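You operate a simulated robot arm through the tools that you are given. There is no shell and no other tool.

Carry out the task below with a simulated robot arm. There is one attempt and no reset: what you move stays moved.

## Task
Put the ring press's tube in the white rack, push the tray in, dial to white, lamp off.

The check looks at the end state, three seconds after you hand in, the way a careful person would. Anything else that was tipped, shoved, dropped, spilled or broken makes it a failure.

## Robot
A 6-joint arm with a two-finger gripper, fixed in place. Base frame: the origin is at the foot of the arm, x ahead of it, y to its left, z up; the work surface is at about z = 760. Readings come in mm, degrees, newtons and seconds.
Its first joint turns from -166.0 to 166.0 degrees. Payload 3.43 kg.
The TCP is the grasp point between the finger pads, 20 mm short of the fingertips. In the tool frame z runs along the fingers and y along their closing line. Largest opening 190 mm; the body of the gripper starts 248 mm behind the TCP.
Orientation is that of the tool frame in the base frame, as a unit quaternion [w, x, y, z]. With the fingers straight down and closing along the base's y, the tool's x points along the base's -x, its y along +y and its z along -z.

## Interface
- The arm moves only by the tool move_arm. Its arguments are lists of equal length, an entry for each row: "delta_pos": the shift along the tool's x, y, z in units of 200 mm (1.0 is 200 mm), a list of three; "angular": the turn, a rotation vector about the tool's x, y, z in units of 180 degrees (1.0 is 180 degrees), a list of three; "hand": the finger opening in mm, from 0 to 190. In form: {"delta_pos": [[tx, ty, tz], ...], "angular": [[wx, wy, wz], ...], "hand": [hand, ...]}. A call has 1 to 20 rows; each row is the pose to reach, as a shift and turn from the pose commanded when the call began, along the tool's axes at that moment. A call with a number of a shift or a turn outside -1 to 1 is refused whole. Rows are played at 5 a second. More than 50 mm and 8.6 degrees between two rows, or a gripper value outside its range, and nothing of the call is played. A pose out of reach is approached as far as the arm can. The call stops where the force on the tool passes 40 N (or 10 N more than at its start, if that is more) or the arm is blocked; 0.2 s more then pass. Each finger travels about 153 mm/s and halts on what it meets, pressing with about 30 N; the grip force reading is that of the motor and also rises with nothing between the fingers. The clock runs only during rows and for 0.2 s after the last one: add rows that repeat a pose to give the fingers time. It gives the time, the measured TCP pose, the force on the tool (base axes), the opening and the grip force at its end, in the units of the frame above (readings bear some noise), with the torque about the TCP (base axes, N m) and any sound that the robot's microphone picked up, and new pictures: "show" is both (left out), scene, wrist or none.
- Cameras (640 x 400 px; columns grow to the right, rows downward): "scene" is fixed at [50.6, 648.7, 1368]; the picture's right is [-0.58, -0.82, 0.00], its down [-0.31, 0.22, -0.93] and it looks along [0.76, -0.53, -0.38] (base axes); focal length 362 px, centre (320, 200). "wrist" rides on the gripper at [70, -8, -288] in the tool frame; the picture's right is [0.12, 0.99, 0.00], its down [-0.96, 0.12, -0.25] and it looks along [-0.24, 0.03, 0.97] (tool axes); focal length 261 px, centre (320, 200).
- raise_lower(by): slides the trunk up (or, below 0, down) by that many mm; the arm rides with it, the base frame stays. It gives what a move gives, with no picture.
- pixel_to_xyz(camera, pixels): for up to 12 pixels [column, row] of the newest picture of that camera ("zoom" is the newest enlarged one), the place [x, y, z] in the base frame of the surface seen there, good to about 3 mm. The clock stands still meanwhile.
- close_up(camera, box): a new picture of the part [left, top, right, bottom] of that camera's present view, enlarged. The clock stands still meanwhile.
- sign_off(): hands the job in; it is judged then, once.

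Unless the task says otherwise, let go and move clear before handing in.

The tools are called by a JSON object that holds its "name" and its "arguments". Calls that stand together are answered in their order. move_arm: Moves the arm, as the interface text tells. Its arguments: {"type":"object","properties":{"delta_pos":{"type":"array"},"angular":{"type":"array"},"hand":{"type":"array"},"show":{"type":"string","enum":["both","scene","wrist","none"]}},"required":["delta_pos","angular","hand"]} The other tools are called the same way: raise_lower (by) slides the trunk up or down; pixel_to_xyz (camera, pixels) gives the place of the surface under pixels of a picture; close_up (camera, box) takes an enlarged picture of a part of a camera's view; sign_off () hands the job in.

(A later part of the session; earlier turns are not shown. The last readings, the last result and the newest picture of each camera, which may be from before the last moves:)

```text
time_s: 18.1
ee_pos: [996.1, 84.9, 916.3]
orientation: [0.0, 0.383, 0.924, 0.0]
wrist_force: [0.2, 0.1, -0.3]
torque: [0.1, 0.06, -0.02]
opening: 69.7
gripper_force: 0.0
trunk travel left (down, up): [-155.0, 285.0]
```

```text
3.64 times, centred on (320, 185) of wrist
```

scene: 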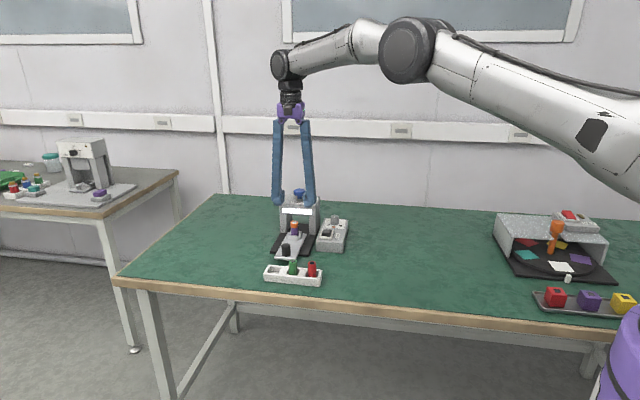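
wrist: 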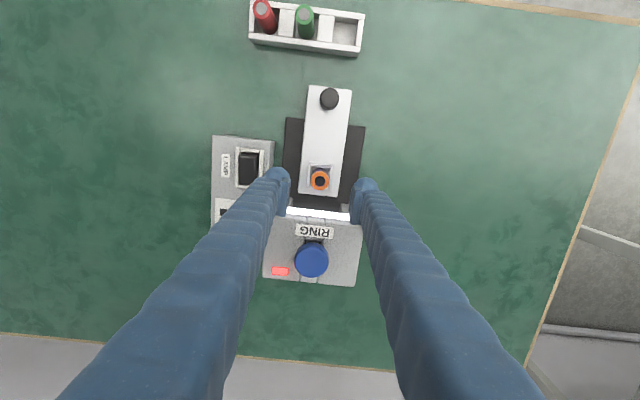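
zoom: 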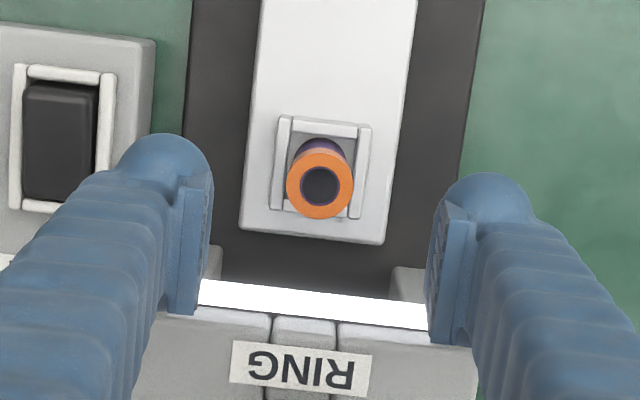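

Fingers are over the tube. I'll re-measure the tube top for centring.

{"name": "pixel_to_xyz", "arguments": {"camera": "zoom", "pixels": [[320, 155], [320, 214], [290, 184], [350, 186], [302, 165], [338, 207]]}}

{"name": "move_arm", "arguments": {"delta_pos": [[0, 0, 0]], "angular": [[0, 0, 0]], "hand": [70], "show": "none"}}

```text
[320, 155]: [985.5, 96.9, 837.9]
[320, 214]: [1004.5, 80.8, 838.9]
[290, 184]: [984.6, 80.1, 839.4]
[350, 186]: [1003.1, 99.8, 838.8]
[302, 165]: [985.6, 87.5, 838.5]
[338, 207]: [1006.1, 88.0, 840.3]
```

```text
time_s: 18.5
ee_pos: [997.4, 86.7, 917.2]
orientation: [-0.001, 0.383, 0.924, 0.0]
wrist_force: [0.0, 0.5, 1.0]
torque: [0.03, 0.07, -0.02]
opening: 70.2
gripper_force: 0.1
trunk travel left (down, up): [-155.0, 285.0]
```

Tube centre is (995, 89), about 3 mm toward the front of the TCP. I'll correct this and descend to z≈830, stopping just above first.

{"name": "move_arm", "arguments": {"delta_pos": [[0.014, 0.003, 0.1], [0.014, 0.003, 0.2], [0.014, 0.003, 0.3], [0.014, 0.003, 0.38], [0.014, 0.003, 0.432], [0.014, 0.003, 0.432]], "angular": [[0, 0, 0], [0, 0, 0], [0, 0, 0], [0, 0, 0], [0, 0, 0], [0, 0, 0]], "hand": [65, 60, 55, 55, 55, 55], "show": "both"}}

{"name": "close_up", "arguments": {"camera": "wrist", "box": [250, 130, 390, 260]}}

```text
time_s: 19.9
ee_pos: [994.4, 89.3, 829.6]
orientation: [0.0, 0.383, 0.924, 0.0]
wrist_force: [0.3, -0.6, 0.9]
torque: [0.0, 0.0, 0.01]
opening: 54.8
gripper_force: 0.1
trunk travel left (down, up): [-155.0, 285.0]
```

scene: 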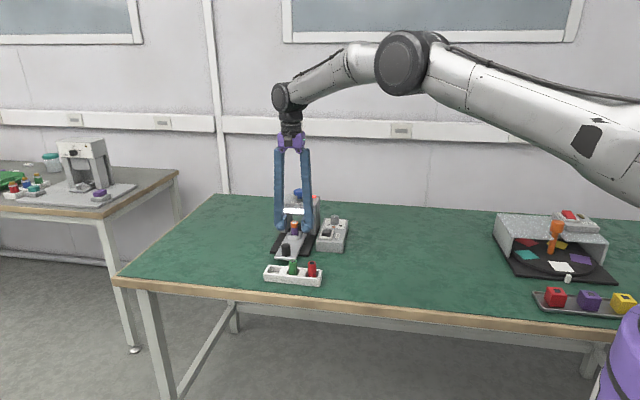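
wrist: 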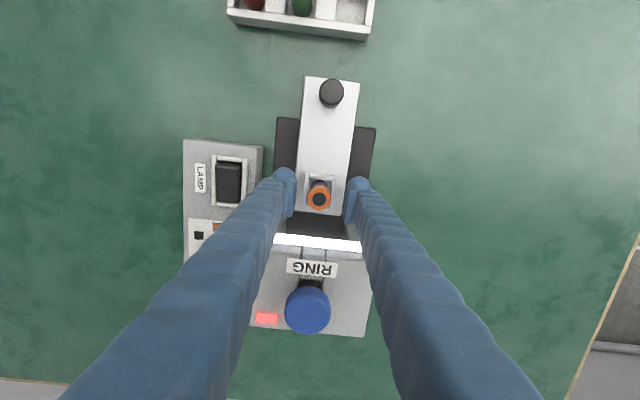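

```text
3.08 times, centred on (320, 195) of wrist
```

zoom: 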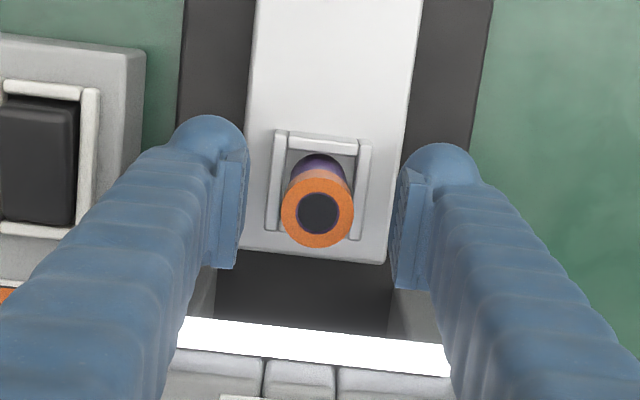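

The tube is centred between the pads and nothing touches. I'll close on it.

{"name": "move_arm", "arguments": {"delta_pos": [[0, 0, 0], [0, 0, 0], [0, 0, 0], [0, 0, 0]], "angular": [[0, 0, 0], [0, 0, 0], [0, 0, 0], [0, 0, 0]], "hand": [40, 28, 20, 20], "show": "wrist"}}

{"name": "close_up", "arguments": {"camera": "wrist", "box": [250, 130, 390, 260]}}

```text
time_s: 20.9
ee_pos: [994.5, 88.6, 830.2]
orientation: [0.001, 0.382, 0.924, 0.001]
wrist_force: [-0.9, 0.5, 0.4]
torque: [0.03, 0.02, 0.04]
opening: 22.5
gripper_force: 29.8
trunk travel left (down, up): [-155.0, 285.0]
```

wrist: 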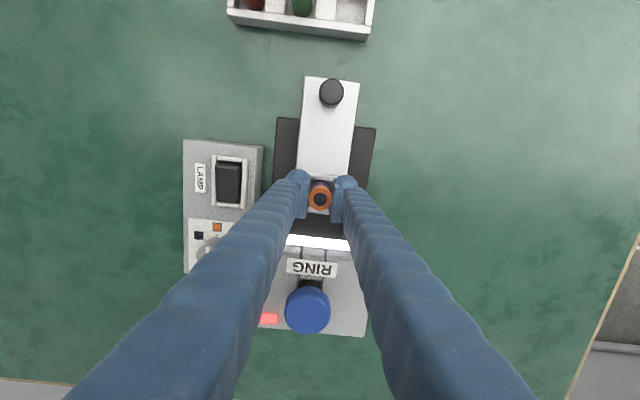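

```text
3.08 times, centred on (320, 195) of wrist
```

zoom: 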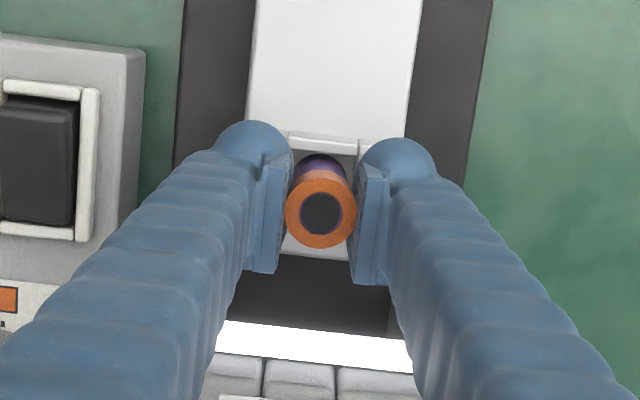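

The pads hold the tube at a 22.5 mm opening. I'll lift it 40 mm straight up and check that it comes along.

{"name": "move_arm", "arguments": {"delta_pos": [[0, 0, 0], [0, 0, -0.03], [0, 0, -0.08], [0, 0, -0.14], [0, 0, -0.2], [0, 0, -0.2]], "angular": [[0, 0, 0], [0, 0, 0], [0, 0, 0], [0, 0, 0], [0, 0, 0], [0, 0, 0]], "hand": [15, 15, 15, 15, 15, 15], "show": "both"}}

{"name": "close_up", "arguments": {"camera": "scene", "box": [265, 190, 345, 265]}}

{"name": "close_up", "arguments": {"camera": "wrist", "box": [250, 130, 390, 260]}}

```text
time_s: 22.3
ee_pos: [994.7, 88.4, 871.0]
orientation: [0.0, 0.383, 0.924, -0.001]
wrist_force: [-0.3, -0.1, -0.7]
torque: [-0.01, 0.01, 0.03]
opening: 22.1
gripper_force: 30.3
trunk travel left (down, up): [-155.0, 285.0]
```

scene: 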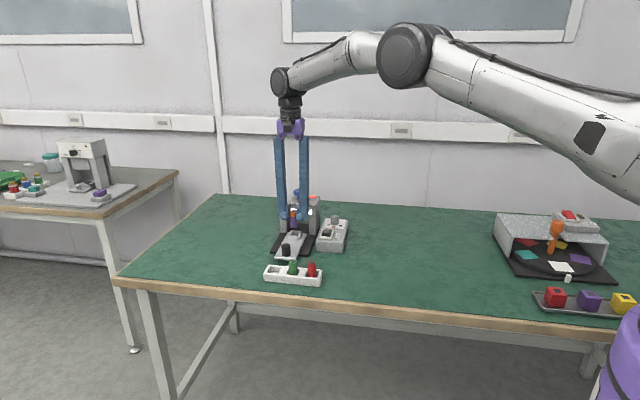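
wrist: 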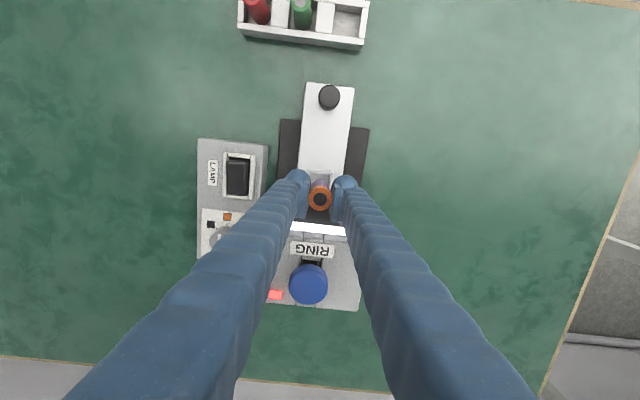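

```text
5.33 times, centred on (305, 228) of scene
```

zoom: 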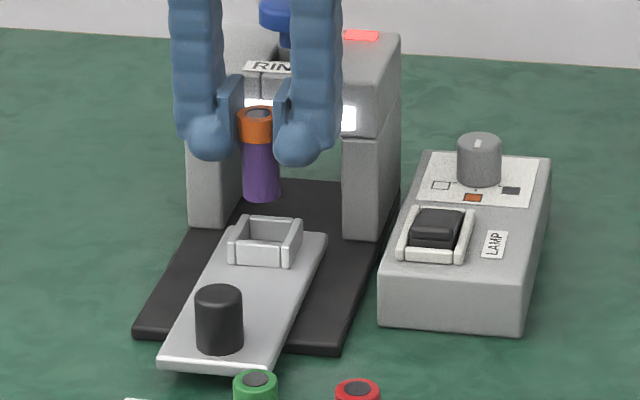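

```text
3.08 times, centred on (320, 195) of wrist
```

zoom: 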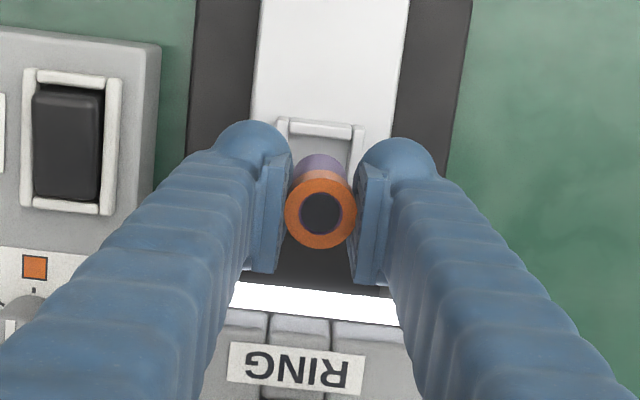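

The tube lifted cleanly and hangs straight. I'll raise it further and retreat from the press along the tray axis.

{"name": "move_arm", "arguments": {"delta_pos": [[0, 0, -0.12], [0.1, 0, -0.24], [0.25, 0, -0.27], [0.4, 0, -0.27], [0.5, 0, -0.27], [0.5, 0, -0.27]], "angular": [[0, 0, 0], [0, 0, 0], [0, 0, 0], [0, 0, 0], [0, 0, 0], [0, 0, 0]], "hand": [15, 15, 15, 15, 15, 15], "show": "none"}}

{"name": "move_arm", "arguments": {"delta_pos": [[0.045, 0.005, 0], [0.09, 0.01, 0], [0.135, 0.015, 0], [0.18, 0.02, 0], [0.225, 0.025, 0], [0.27, 0.03, 0], [0.315, 0.035, 0], [0.36, 0.04, 0], [0.405, 0.045, 0], [0.45, 0.05, 0], [0.5, 0.055, 0], [0.56, 0.06, 0], [0.56, 0.06, 0]], "angular": [[0, 0, -0.04167], [0, 0, -0.08333], [0, 0, -0.125], [0, 0, -0.16667], [0, 0, -0.20833], [0, 0, -0.25], [0, 0, -0.29167], [0, 0, -0.33333], [0, 0, -0.375], [0, 0, -0.41667], [0, 0, -0.45833], [0, 0, -0.5], [0, 0, -0.5]], "hand": [15, 15, 15, 15, 15, 15, 15, 15, 15, 15, 15, 15, 15], "show": "both"}}

```text
time_s: 23.7
ee_pos: [924.8, 160.2, 924.0]
orientation: [0.0, 0.383, 0.924, -0.001]
wrist_force: [-0.3, 0.6, -0.3]
torque: [-0.02, -0.04, -0.01]
opening: 22.3
gripper_force: 30.0
trunk travel left (down, up): [-155.0, 285.0]
```

```text
time_s: 26.5
ee_pos: [853.6, 247.5, 925.9]
orientation: [0.0, -0.384, 0.923, 0.001]
wrist_force: [-1.2, 1.1, -0.2]
torque: [0.01, 0.04, -0.02]
opening: 22.4
gripper_force: 30.0
trunk travel left (down, up): [-155.0, 285.0]
```

scene: 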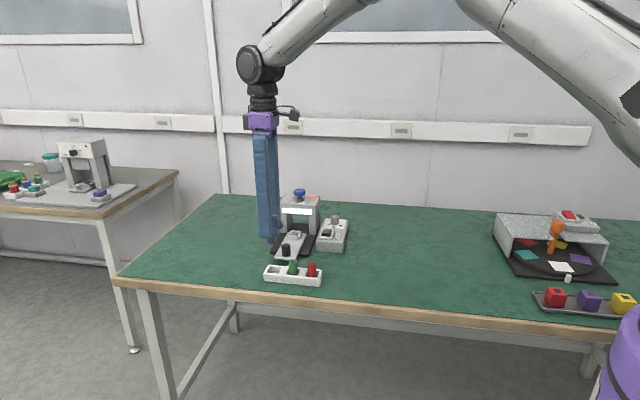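
wrist: 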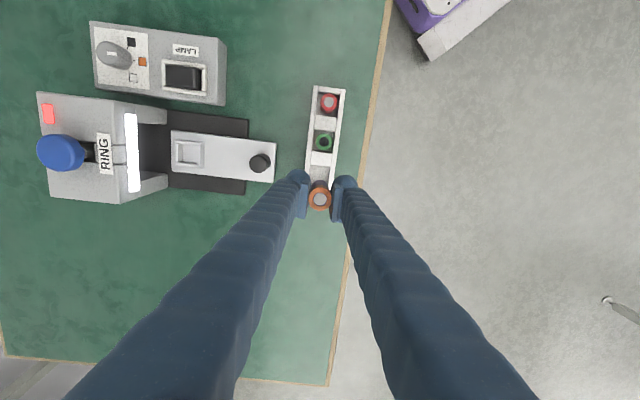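

The tube is over the rack with fingers closing across the rack's width. I'll measure the slot edges in this view before I lower it.

{"name": "close_up", "arguments": {"camera": "wrist", "box": [285, 75, 365, 225]}}

{"name": "close_up", "arguments": {"camera": "wrist", "box": [295, 140, 350, 220]}}

{"name": "close_up", "arguments": {"camera": "scene", "box": [245, 210, 335, 290]}}

```text
2.67 times, centred on (325, 150) of wrist
```

zoom: 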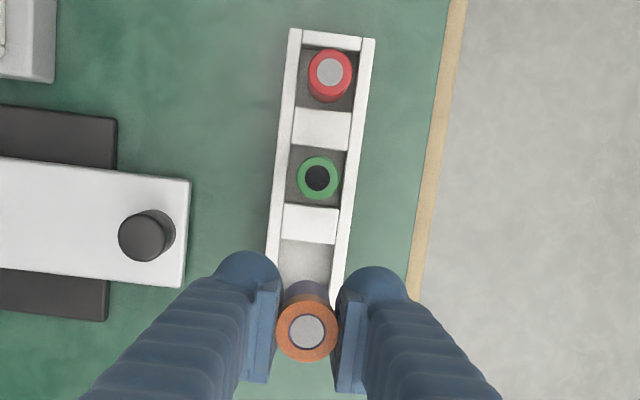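

```text
5.00 times, centred on (322, 180) of wrist
```

zoom: 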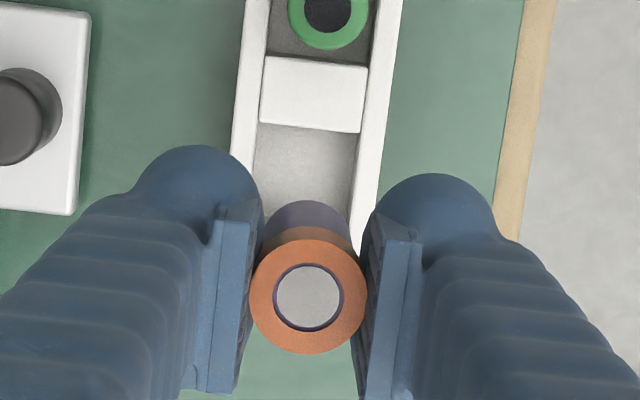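

```text
5.00 times, centred on (290, 250) of scene
```

zoom: 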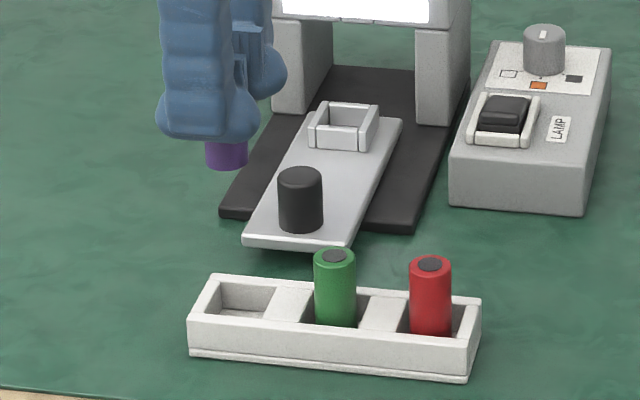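

{"name": "pixel_to_xyz", "arguments": {"camera": "zoom", "pixels": [[207, 297], [242, 317], [258, 282], [273, 285], [305, 293], [266, 315], [292, 319], [335, 256], [430, 264], [222, 285], [248, 300], [195, 310]]}}

{"name": "close_up", "arguments": {"camera": "wrist", "box": [295, 140, 350, 220]}}

{"name": "pixel_to_xyz", "arguments": {"camera": "zoom", "pixels": [[265, 58], [368, 68], [260, 122], [362, 131], [240, 150], [372, 170], [310, 160], [251, 295], [365, 298], [308, 240], [308, 352], [308, 215]]}}

```text
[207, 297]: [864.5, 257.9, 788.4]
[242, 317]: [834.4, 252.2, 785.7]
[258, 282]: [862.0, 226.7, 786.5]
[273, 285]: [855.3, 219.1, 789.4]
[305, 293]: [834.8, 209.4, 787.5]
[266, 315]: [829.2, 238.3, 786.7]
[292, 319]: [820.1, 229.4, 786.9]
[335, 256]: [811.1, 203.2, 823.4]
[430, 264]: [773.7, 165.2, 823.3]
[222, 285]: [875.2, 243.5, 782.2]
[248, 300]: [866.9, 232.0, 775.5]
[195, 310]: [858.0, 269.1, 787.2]
```

```text
5.00 times, centred on (322, 180) of wrist
```

zoom: 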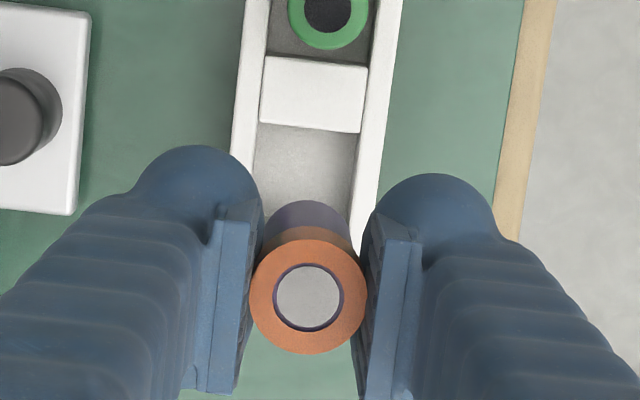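

```text
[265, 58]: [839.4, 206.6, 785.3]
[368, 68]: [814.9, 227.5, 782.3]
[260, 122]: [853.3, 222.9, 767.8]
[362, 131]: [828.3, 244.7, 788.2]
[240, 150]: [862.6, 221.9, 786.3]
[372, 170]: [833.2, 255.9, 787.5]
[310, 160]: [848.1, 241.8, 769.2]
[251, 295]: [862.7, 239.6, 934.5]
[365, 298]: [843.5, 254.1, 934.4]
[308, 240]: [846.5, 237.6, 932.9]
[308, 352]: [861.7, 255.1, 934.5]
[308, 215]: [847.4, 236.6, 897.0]
```

The tube is at (853.6,247), and the slot centre works out to (853,247) with about 5 mm clearance on each side. I'll lower it to about 9 mm above the slot floor and check.

{"name": "move_arm", "arguments": {"delta_pos": [[0, 0, 0.12], [0, 0, 0.24], [0, 0, 0.34], [0, 0, 0.42], [0, 0, 0.47], [0, 0, 0.52], [0, 0, 0.52]], "angular": [[0, 0, 0], [0, 0, 0], [0, 0, 0], [0, 0, 0], [0, 0, 0], [0, 0, 0], [0, 0, 0]], "hand": [15, 15, 15, 15, 15, 15, 15], "show": "both"}}

{"name": "close_up", "arguments": {"camera": "scene", "box": [245, 210, 335, 290]}}

{"name": "close_up", "arguments": {"camera": "wrist", "box": [275, 60, 375, 240]}}

```text
time_s: 28.1
ee_pos: [853.7, 247.8, 819.0]
orientation: [0.0, -0.383, 0.924, -0.001]
wrist_force: [-0.1, -0.1, 0.1]
torque: [0.03, 0.05, 0.0]
opening: 22.5
gripper_force: 30.2
trunk travel left (down, up): [-155.0, 285.0]
```

scene: 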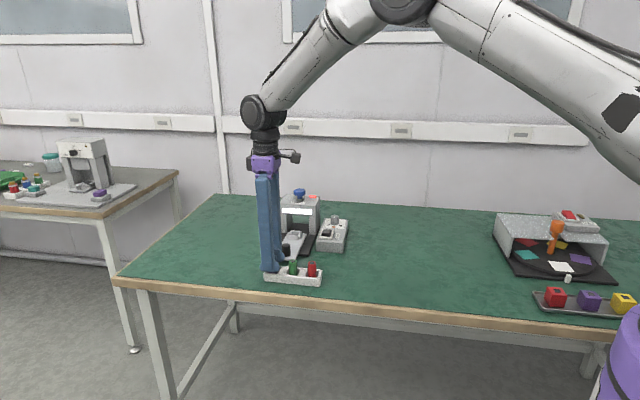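
wrist: 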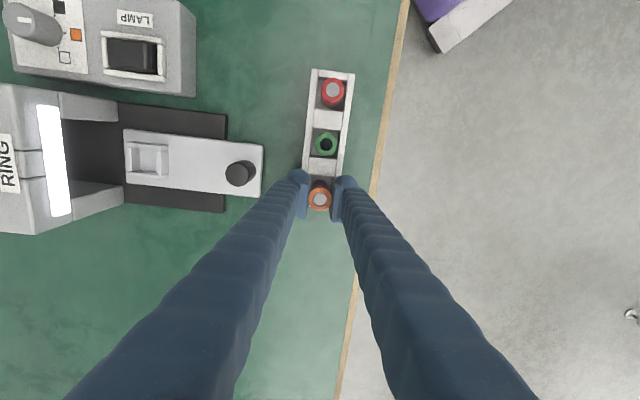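

```text
5.00 times, centred on (290, 250) of scene
```

zoom: 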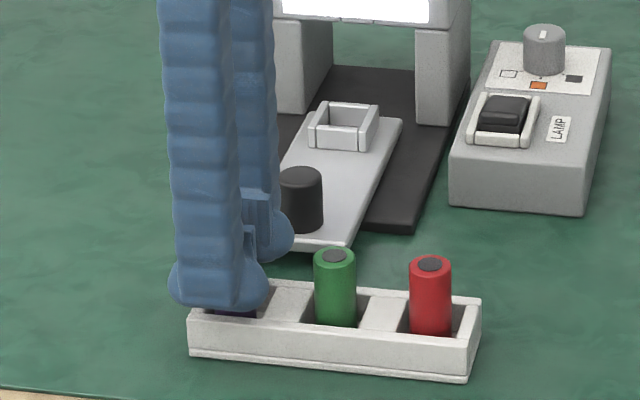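

```text
2.22 times, centred on (325, 150) of wrist
```

zoom: 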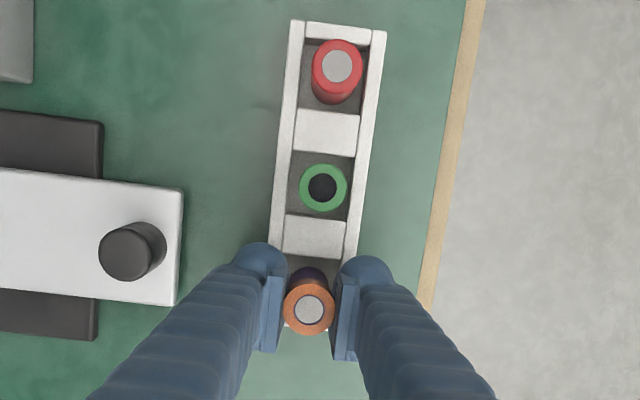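

The tube's lower end is inside the slot with no contact force. I'll ease it down the last few mm in small steps.

{"name": "move_arm", "arguments": {"delta_pos": [[0, 0, 0.01], [0, 0, 0.02], [0, 0, 0.025], [0, 0, 0.03], [0, 0, 0.03]], "angular": [[0, 0, 0], [0, 0, 0], [0, 0, 0], [0, 0, 0], [0, 0, 0]], "hand": [15, 15, 15, 15, 15], "show": "none"}}

```text
time_s: 29.3
ee_pos: [852.0, 246.7, 814.1]
orientation: [-0.001, -0.382, 0.924, 0.0]
wrist_force: [0.8, 0.6, 0.1]
torque: [0.0, 0.01, -0.04]
opening: 22.3
gripper_force: 29.5
trunk travel left (down, up): [-155.0, 285.0]
```

No contact yet at z=814. I'll go a little further, 1 mm at a time.

{"name": "move_arm", "arguments": {"delta_pos": [[0, 0, 0.005], [0, 0, 0.01], [0, 0, 0.014], [0, 0, 0.014]], "angular": [[0, 0, 0], [0, 0, 0], [0, 0, 0], [0, 0, 0]], "hand": [15, 15, 15, 15], "show": "none"}}

{"name": "close_up", "arguments": {"camera": "wrist", "box": [300, 170, 345, 220]}}

{"name": "pixel_to_xyz", "arguments": {"camera": "zoom", "pixels": [[320, 200], [320, 260], [300, 240]]}}

```text
time_s: 30.3
ee_pos: [852.6, 247.6, 814.0]
orientation: [0.001, -0.382, 0.924, 0.0]
wrist_force: [-0.2, -3.3, 18.9]
torque: [-0.11, 0.03, 0.02]
opening: 22.4
gripper_force: 29.7
trunk travel left (down, up): [-155.0, 285.0]
```

```text
8.00 times, centred on (322, 195) of wrist
```

zoom: 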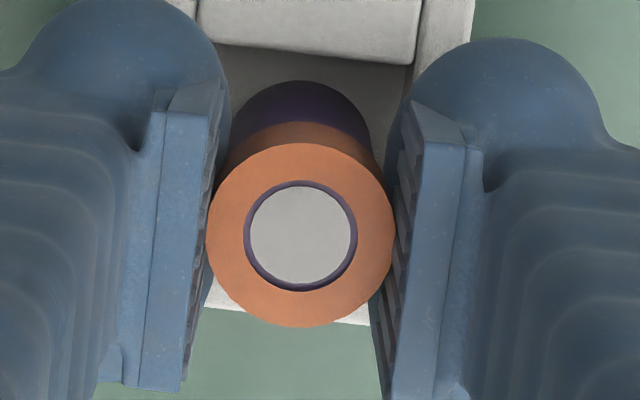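

```text
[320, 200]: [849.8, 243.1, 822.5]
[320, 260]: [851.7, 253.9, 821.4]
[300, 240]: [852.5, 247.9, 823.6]
```

Contact is 19 N with the tube top at z≈822.5, the same height as its neighbours, so it's seated. I'll relax the push, open and rise straight up.

{"name": "move_arm", "arguments": {"delta_pos": [[0, 0, -0.012], [0, 0, -0.012], [0, 0, -0.012], [0, 0, -0.08], [0, 0, -0.22], [0, 0, -0.42], [0, 0, -0.62], [0, 0, -0.62]], "angular": [[0, 0, 0], [0, 0, 0], [0, 0, 0], [0, 0, 0], [0, 0, 0], [0, 0, 0], [0, 0, 0], [0, 0, 0]], "hand": [22, 40, 56, 60, 60, 60, 60, 60], "show": "both"}}

{"name": "close_up", "arguments": {"camera": "scene", "box": [245, 210, 335, 290]}}

{"name": "close_up", "arguments": {"camera": "wrist", "box": [275, 60, 375, 240]}}

```text
time_s: 32.1
ee_pos: [854.5, 246.5, 936.0]
orientation: [-0.001, -0.382, 0.924, 0.0]
wrist_force: [-0.2, 0.5, 0.1]
torque: [0.02, -0.02, 0.03]
opening: 60.1
gripper_force: 0.0
trunk travel left (down, up): [-155.0, 285.0]
```

scene: 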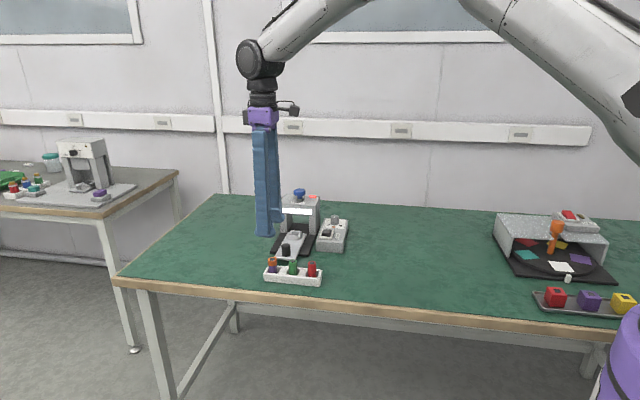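
wrist: 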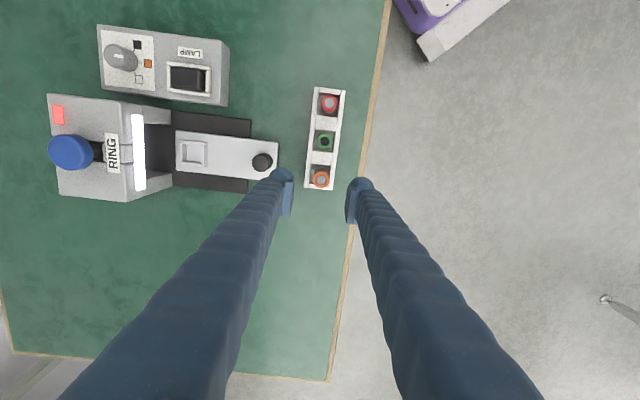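

```text
5.00 times, centred on (290, 250) of scene
```

zoom: 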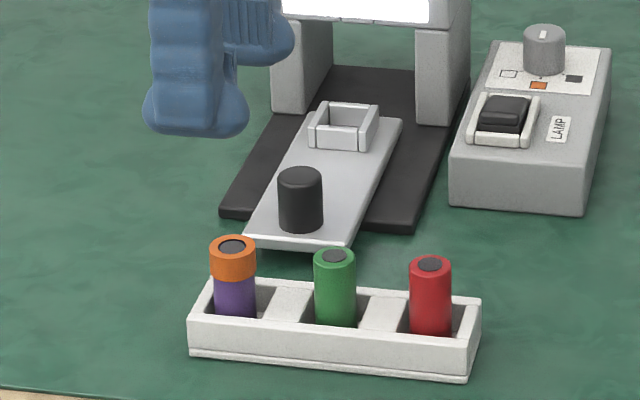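

```text
2.22 times, centred on (325, 150) of wrist
```

zoom: 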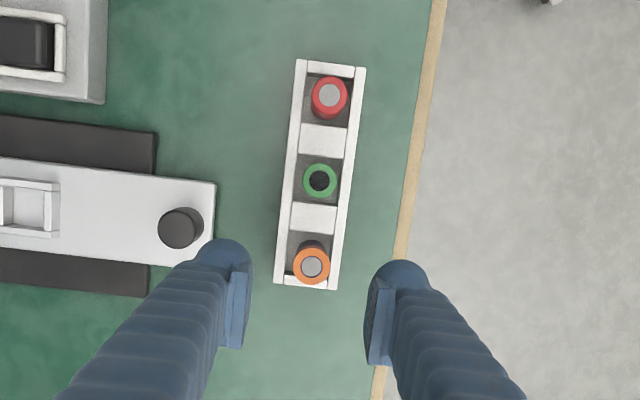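

The tube stands in the rack's third slot and its neighbours are undisturbed. Next I'll yaw back 90° and return above the tray handle at about (913,170).

{"name": "move_arm", "arguments": {"delta_pos": [[0.005, -0.04, 0.0], [0.01, -0.08, 0.0], [0.016, -0.12, 0.0], [0.021, -0.16, 0.0], [0.026, -0.2, 0.0], [0.032, -0.24, 0.0], [0.037, -0.28, 0.03], [0.042, -0.32, 0.06], [0.048, -0.36, 0.1], [0.053, -0.4, 0.14], [0.058, -0.44, 0.17], [0.0635, -0.482, 0.2], [0.0635, -0.482, 0.2]], "angular": [[0, 0, 0.04167], [0, 0, 0.08333], [0, 0, 0.125], [0, 0, 0.16667], [0, 0, 0.20833], [0, 0, 0.25], [0, 0, 0.29167], [0, 0, 0.33333], [0, 0, 0.375], [0, 0, 0.41667], [0, 0, 0.45833], [0, 0, 0.5], [0, 0, 0.5]], "hand": [60, 60, 60, 60, 60, 60, 60, 60, 65, 70, 70, 70, 70], "show": "wrist"}}

{"name": "close_up", "arguments": {"camera": "wrist", "box": [260, 120, 380, 240]}}

{"name": "pixel_to_xyz", "arguments": {"camera": "zoom", "pixels": [[320, 200], [330, 200], [310, 200]]}}

```text
time_s: 34.9
ee_pos: [912.6, 170.1, 896.6]
orientation: [0.0, 0.383, 0.924, -0.001]
wrist_force: [0.2, -0.6, -0.3]
torque: [-0.01, 0.02, 0.01]
opening: 69.8
gripper_force: 0.1
trunk travel left (down, up): [-155.0, 285.0]
```

wrist: 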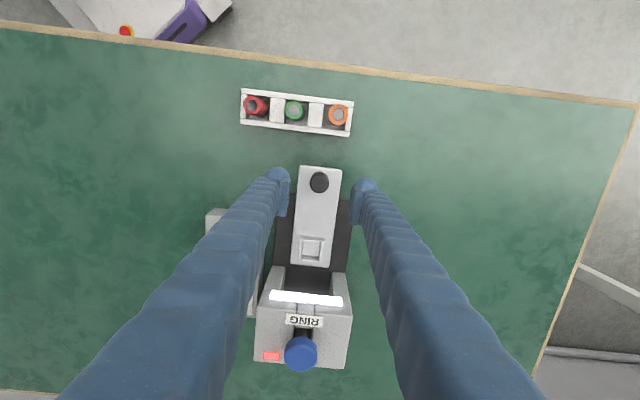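

```text
3.33 times, centred on (320, 180) of wrist
```

zoom: 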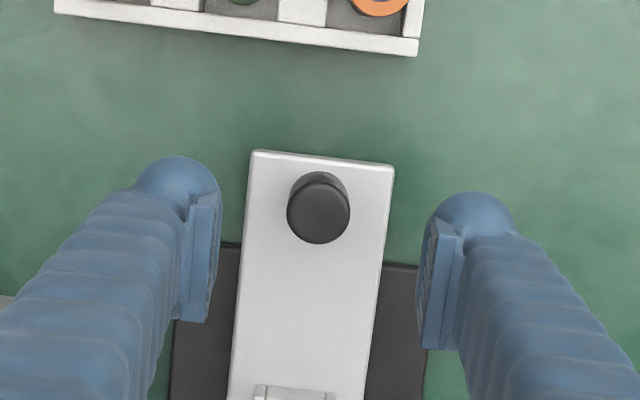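

```text
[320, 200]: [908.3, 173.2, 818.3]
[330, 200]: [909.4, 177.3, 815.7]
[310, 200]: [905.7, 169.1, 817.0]
```

The handle is between the fingers again. I'll descend to z≈808 and grip it.

{"name": "move_arm", "arguments": {"delta_pos": [[0, 0, 0.12], [0, 0, 0.24], [0, 0, 0.36], [0, 0, 0.443], [0, 0, 0.443], [0, 0, 0.443], [0, 0, 0.443], [0, 0, 0.443]], "angular": [[0, 0, 0], [0, 0, 0], [0, 0, 0], [0, 0, 0], [0, 0, 0], [0, 0, 0], [0, 0, 0], [0, 0, 0]], "hand": [70, 70, 70, 70, 70, 45, 22, 22], "show": "wrist"}}

```text
time_s: 36.7
ee_pos: [912.3, 169.3, 805.6]
orientation: [-0.001, 0.382, 0.924, 0.0]
wrist_force: [-2.1, -2.0, -1.8]
torque: [-0.08, -0.03, -0.01]
opening: 26.5
gripper_force: 45.2
trunk travel left (down, up): [-155.0, 285.0]
```

wrist: 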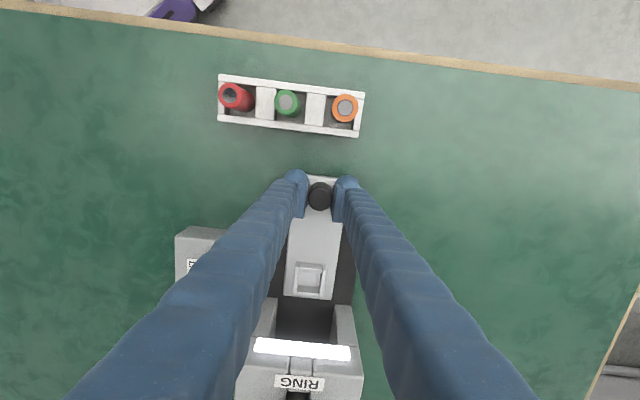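

Gripped. I'll push the tray back in about 80 mm at a moderate pace, watching the force.

{"name": "move_arm", "arguments": {"delta_pos": [[-0.04, 0, 0], [-0.08, 0, 0], [-0.12, 0, 0], [-0.16, 0, 0], [-0.2, 0, 0], [-0.24, 0, 0], [-0.28, 0, 0], [-0.32, 0, 0], [-0.36, 0, 0], [-0.39, 0, 0], [-0.41, 0, 0], [-0.41, 0, 0]], "angular": [[0, 0, 0], [0, 0, 0], [0, 0, 0], [0, 0, 0], [0, 0, 0], [0, 0, 0], [0, 0, 0], [0, 0, 0], [0, 0, 0], [0, 0, 0], [0, 0, 0], [0, 0, 0]], "hand": [22, 22, 22, 22, 22, 22, 22, 22, 22, 22, 22, 22], "show": "both"}}

{"name": "close_up", "arguments": {"camera": "scene", "box": [265, 180, 355, 260]}}

```text
time_s: 39.3
ee_pos: [969.5, 111.8, 805.6]
orientation: [0.0, 0.383, 0.924, 0.001]
wrist_force: [-5.8, -8.0, -2.4]
torque: [0.08, 0.13, -0.03]
opening: 26.5
gripper_force: 44.6
trunk travel left (down, up): [-155.0, 285.0]
```

scene: 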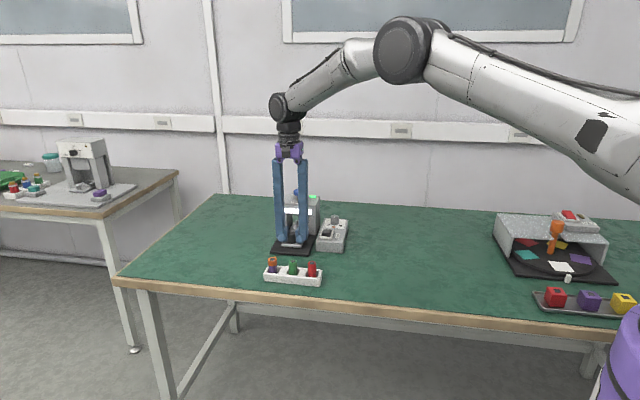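
wrist: 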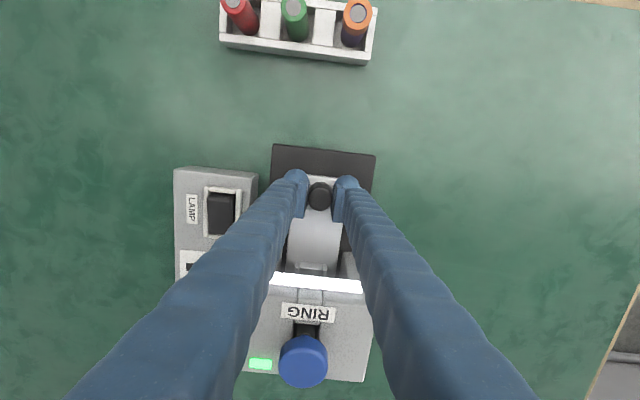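

```text
5.00 times, centred on (310, 220) of scene
```

zoom: 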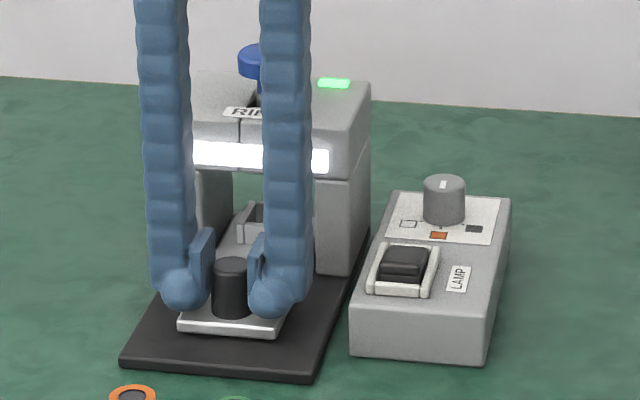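

The LED is green again, and the TCP is about 4 mm short of the original handle position. I'll ease it in the last few mm, watching for a stop.

{"name": "move_arm", "arguments": {"delta_pos": [[-0.008, 0, 0], [-0.016, 0, 0], [-0.023, 0, 0], [-0.023, 0, 0]], "angular": [[0, 0, 0], [0, 0, 0], [0, 0, 0], [0, 0, 0]], "hand": [22, 22, 22, 22], "show": "none"}}

```text
time_s: 40.3
ee_pos: [973.3, 109.6, 806.5]
orientation: [-0.001, 0.383, 0.924, -0.001]
wrist_force: [-12.1, -4.2, -7.7]
torque: [-0.11, 0.06, 0.03]
opening: 26.6
gripper_force: 44.4
trunk travel left (down, up): [-155.0, 285.0]
```

There is slight resistance at the original position. I'll push one more mm to confirm the stop.

{"name": "move_arm", "arguments": {"delta_pos": [[-0.004, 0, 0], [-0.008, 0, 0], [-0.008, 0, 0]], "angular": [[0, 0, 0], [0, 0, 0], [0, 0, 0]], "hand": [22, 22, 22], "show": "none"}}

```text
time_s: 41.1
ee_pos: [973.7, 109.0, 806.8]
orientation: [-0.002, 0.383, 0.924, -0.001]
wrist_force: [-23.4, 4.7, -12.2]
torque: [0.29, 0.44, 0.02]
opening: 26.5
gripper_force: 44.7
trunk travel left (down, up): [-155.0, 285.0]
```

The force rose to about 20 N with almost no motion, so the tray is at its stop. I'll release and rise straight up.

{"name": "move_arm", "arguments": {"delta_pos": [[0.006, 0, 0], [0.006, 0, 0], [0.006, 0, 0], [0.006, 0, -0.15], [0.006, 0, -0.35], [0.006, 0, -0.6], [0.006, 0, -0.6]], "angular": [[0, 0, 0], [0, 0, 0], [0, 0, 0], [0, 0, 0], [0, 0, 0], [0, 0, 0], [0, 0, 0]], "hand": [22, 50, 60, 60, 60, 60, 60], "show": "both"}}

{"name": "close_up", "arguments": {"camera": "scene", "box": [250, 180, 360, 290]}}

{"name": "close_up", "arguments": {"camera": "wrist", "box": [190, 120, 370, 320]}}

```text
time_s: 42.7
ee_pos: [975.4, 108.5, 926.8]
orientation: [0.0, 0.383, 0.924, 0.0]
wrist_force: [-1.1, -0.3, 0.8]
torque: [0.03, -0.03, -0.03]
opening: 59.9
gripper_force: 0.1
trunk travel left (down, up): [-155.0, 285.0]
```

scene: 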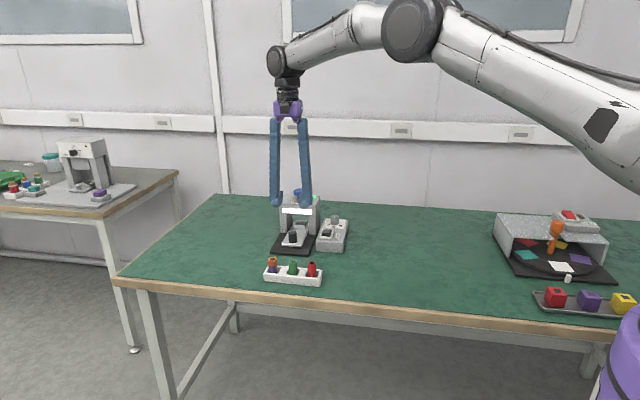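
wrist: 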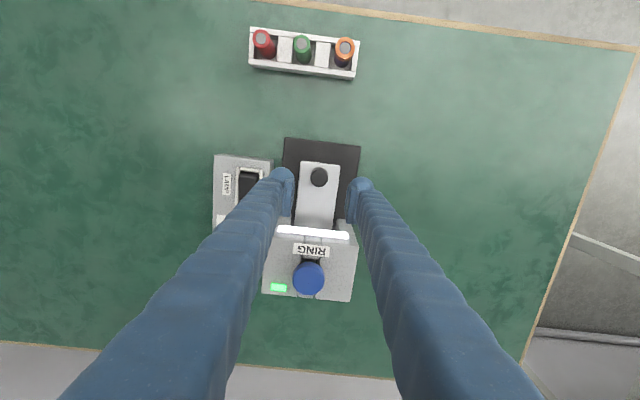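

```text
3.64 times, centred on (305, 235) of scene
```

zoom: 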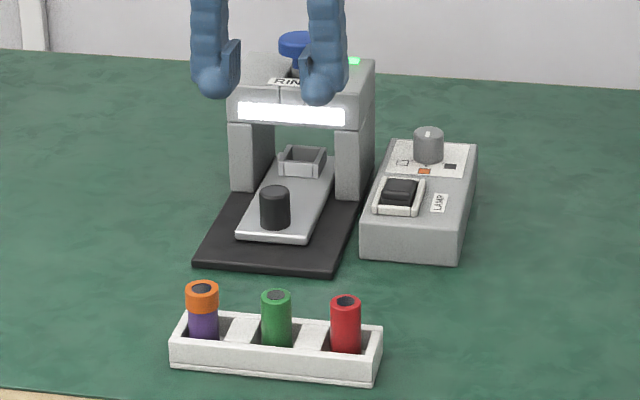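

```text
2.00 times, centred on (280, 220) of wrist
```

zoom: 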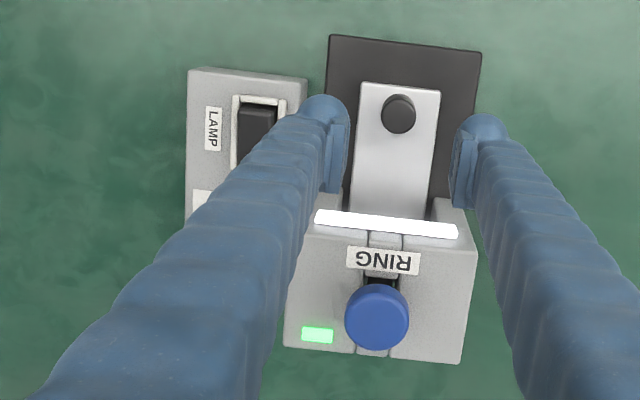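

The tray is in and the LED is green. Next I'll go above the dial at about (968,-55) to see its pointer.

{"name": "move_arm", "arguments": {"delta_pos": [[0, 0, -0.15], [-0.11, -0.12, -0.15], [-0.22, -0.24, -0.15], [-0.33, -0.36, -0.15], [-0.44, -0.48, -0.15], [-0.553, -0.603, -0.15], [-0.553, -0.603, -0.15]], "angular": [[0, 0, 0], [0, 0, 0], [0, 0, 0], [0, 0, 0], [0, 0, 0], [0, 0, 0], [0, 0, 0]], "hand": [60, 65, 70, 70, 70, 70, 70], "show": "both"}}

{"name": "close_up", "arguments": {"camera": "wrist", "box": [270, 90, 370, 220]}}

```text
time_s: 44.3
ee_pos: [965.9, -56.4, 956.9]
orientation: [0.0, 0.382, 0.924, 0.001]
wrist_force: [-0.2, -1.7, 0.4]
torque: [0.13, -0.01, 0.02]
opening: 70.0
gripper_force: 0.1
trunk travel left (down, up): [-155.0, 285.0]
```

scene: 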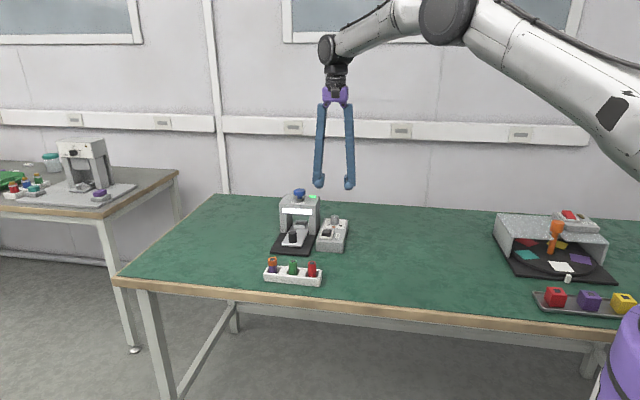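
wrist: 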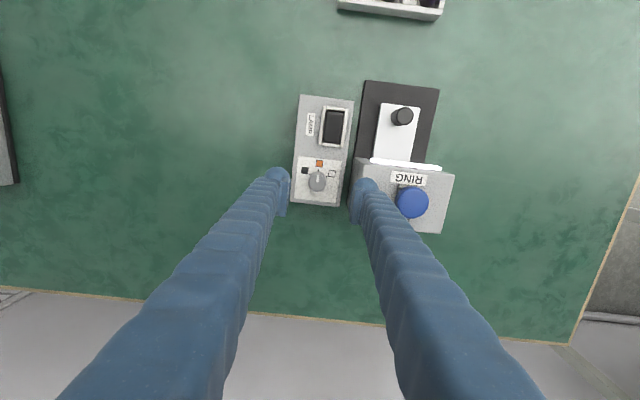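

```text
3.08 times, centred on (320, 155) of wrist
```

zoom: 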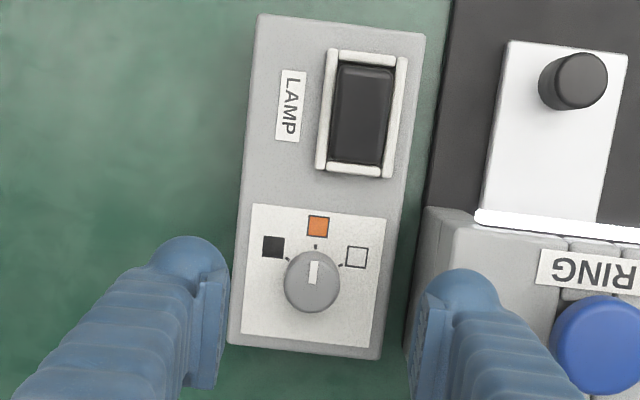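

The pointer is toward orange now, at zoom (313,275). White is at (357,257) on its right. I'll measure the dial centre, the marks and the press side for clearance.

{"name": "close_up", "arguments": {"camera": "wrist", "box": [290, 150, 350, 210]}}

{"name": "pixel_to_xyz", "arguments": {"camera": "zoom", "pixels": [[320, 200]]}}

```text
6.67 times, centred on (320, 180) of wrist
```

zoom: 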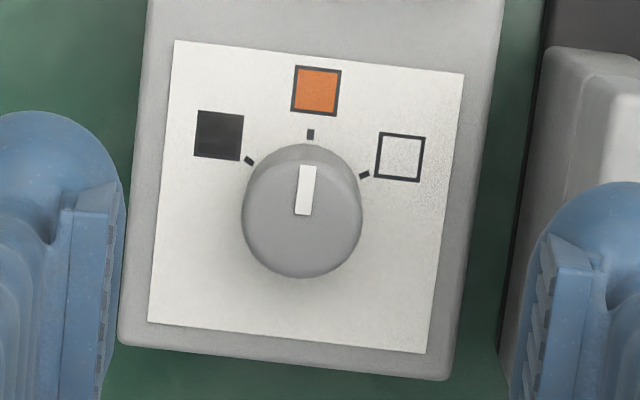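

```text
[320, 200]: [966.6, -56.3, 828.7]
```

{"name": "pixel_to_xyz", "arguments": {"camera": "zoom", "pixels": [[248, 220], [358, 218], [302, 168], [302, 270], [302, 217], [249, 161], [310, 134], [364, 176], [190, 300], [570, 120], [316, 90], [400, 157]]}}

{"name": "pixel_to_xyz", "arguments": {"camera": "wrist", "pixels": [[360, 168], [368, 160], [356, 185], [411, 200], [450, 180], [335, 115], [335, 140], [322, 127], [346, 127]]}}

```text
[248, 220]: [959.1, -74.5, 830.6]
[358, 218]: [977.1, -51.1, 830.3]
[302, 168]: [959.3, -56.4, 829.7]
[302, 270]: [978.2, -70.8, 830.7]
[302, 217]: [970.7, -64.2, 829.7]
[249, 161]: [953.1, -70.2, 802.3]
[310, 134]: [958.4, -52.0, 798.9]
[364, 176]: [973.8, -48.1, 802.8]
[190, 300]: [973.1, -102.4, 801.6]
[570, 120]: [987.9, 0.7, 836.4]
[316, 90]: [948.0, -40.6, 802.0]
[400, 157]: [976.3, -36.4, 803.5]
```

```text
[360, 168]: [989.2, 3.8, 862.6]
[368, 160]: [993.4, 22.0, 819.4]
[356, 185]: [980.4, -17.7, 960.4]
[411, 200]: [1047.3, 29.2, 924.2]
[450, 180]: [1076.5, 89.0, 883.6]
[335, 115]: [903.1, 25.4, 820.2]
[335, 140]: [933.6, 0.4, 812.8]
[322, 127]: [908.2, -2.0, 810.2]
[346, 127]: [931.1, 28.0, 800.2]
```

The dial centre is about (968.5,-63), top z≈830, and white is roughly 60° clockwise from orange seen from above. I'll pre-rotate −30°, narrow the fingers and descend to just above the dial.

{"name": "move_arm", "arguments": {"delta_pos": [[-0.033, -0.015, 0.0], [-0.033, -0.015, 0.0], [-0.033, -0.015, 0.1], [-0.033, -0.015, 0.22], [-0.033, -0.015, 0.34], [-0.033, -0.015, 0.45], [-0.033, -0.015, 0.45]], "angular": [[0, 0, -0.04], [0, 0, -0.08], [0, 0, -0.12], [0, 0, -0.16667], [0, 0, -0.16667], [0, 0, -0.16667], [0, 0, -0.16667]], "hand": [60, 50, 48, 48, 48, 48, 48], "show": "both"}}

{"name": "close_up", "arguments": {"camera": "wrist", "box": [270, 120, 370, 250]}}

```text
time_s: 45.9
ee_pos: [969.6, -63.0, 867.5]
orientation: [-0.001, 0.131, 0.991, 0.0]
wrist_force: [0.0, 0.5, -0.6]
torque: [0.04, 0.0, 0.0]
opening: 48.0
gripper_force: 0.1
trunk travel left (down, up): [-155.0, 285.0]
```

scene: 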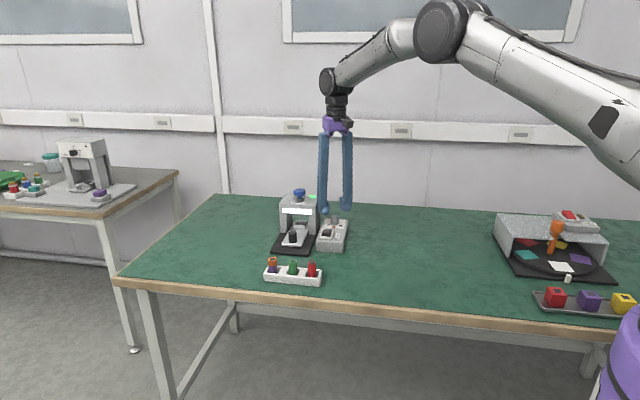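
wrist: 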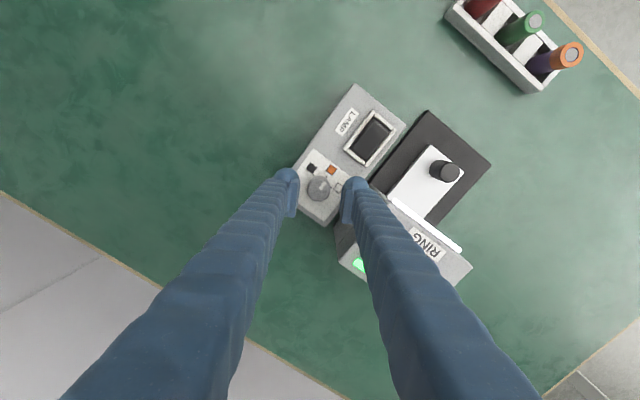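

```text
3.08 times, centred on (320, 185) of wrist
```

zoom: 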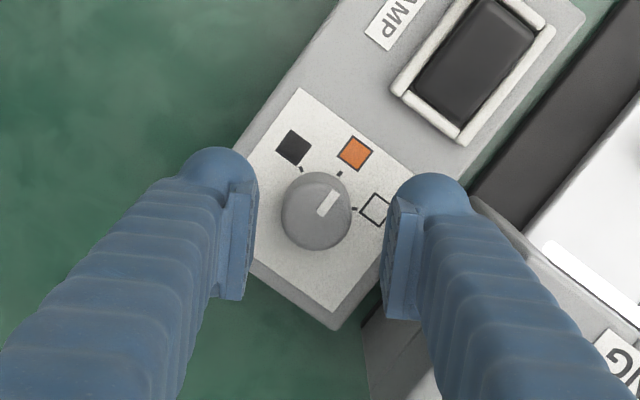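

The dial is centred between the fingers with clearance from the press. I'll descend 40 mm to z≈828 and close on it.

{"name": "move_arm", "arguments": {"delta_pos": [[0, 0, 0.07], [0, 0, 0.14], [0, 0, 0.198], [0, 0, 0.198], [0, 0, 0.198], [0, 0, 0.198], [0, 0, 0.198]], "angular": [[0, 0, 0], [0, 0, 0], [0, 0, 0], [0, 0, 0], [0, 0, 0], [0, 0, 0], [0, 0, 0]], "hand": [48, 48, 48, 48, 35, 22, 20], "show": "both"}}

{"name": "close_up", "arguments": {"camera": "wrist", "box": [270, 120, 370, 250]}}

```text
time_s: 47.5
ee_pos: [968.5, -63.4, 828.3]
orientation: [0.001, 0.131, 0.991, -0.001]
wrist_force: [-2.9, -11.2, -1.0]
torque: [-0.17, -0.07, -0.04]
opening: 28.6
gripper_force: 45.1
trunk travel left (down, up): [-155.0, 285.0]
```

scene: 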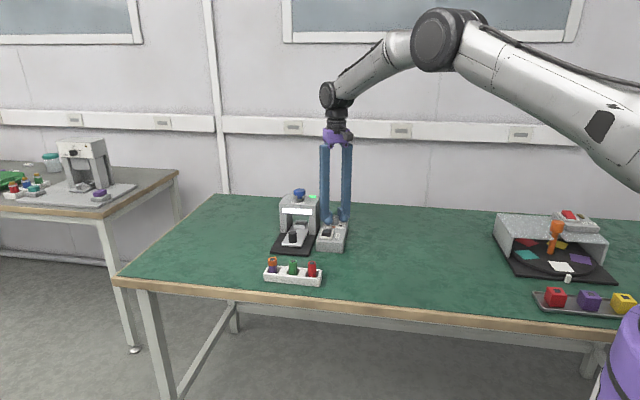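
wrist: 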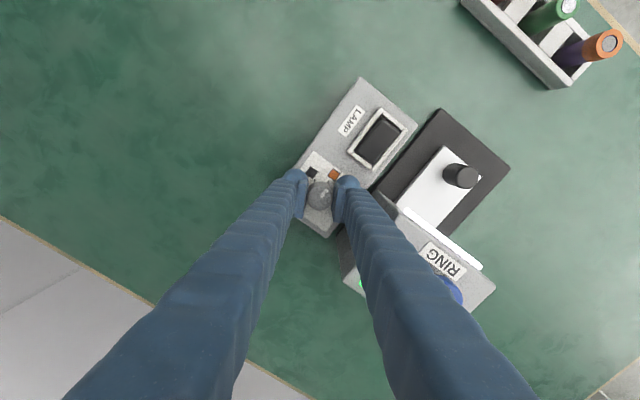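

```text
3.08 times, centred on (320, 185) of wrist
```

zoom: 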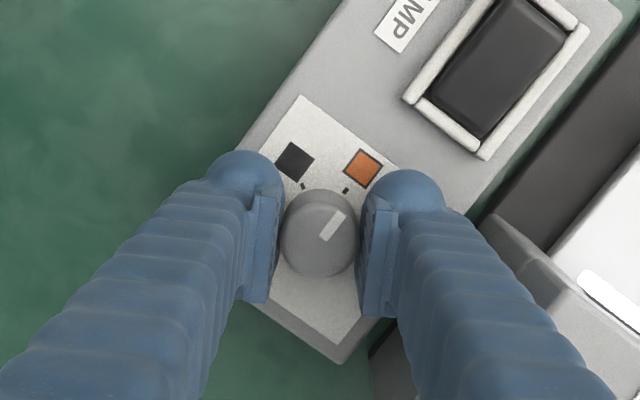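

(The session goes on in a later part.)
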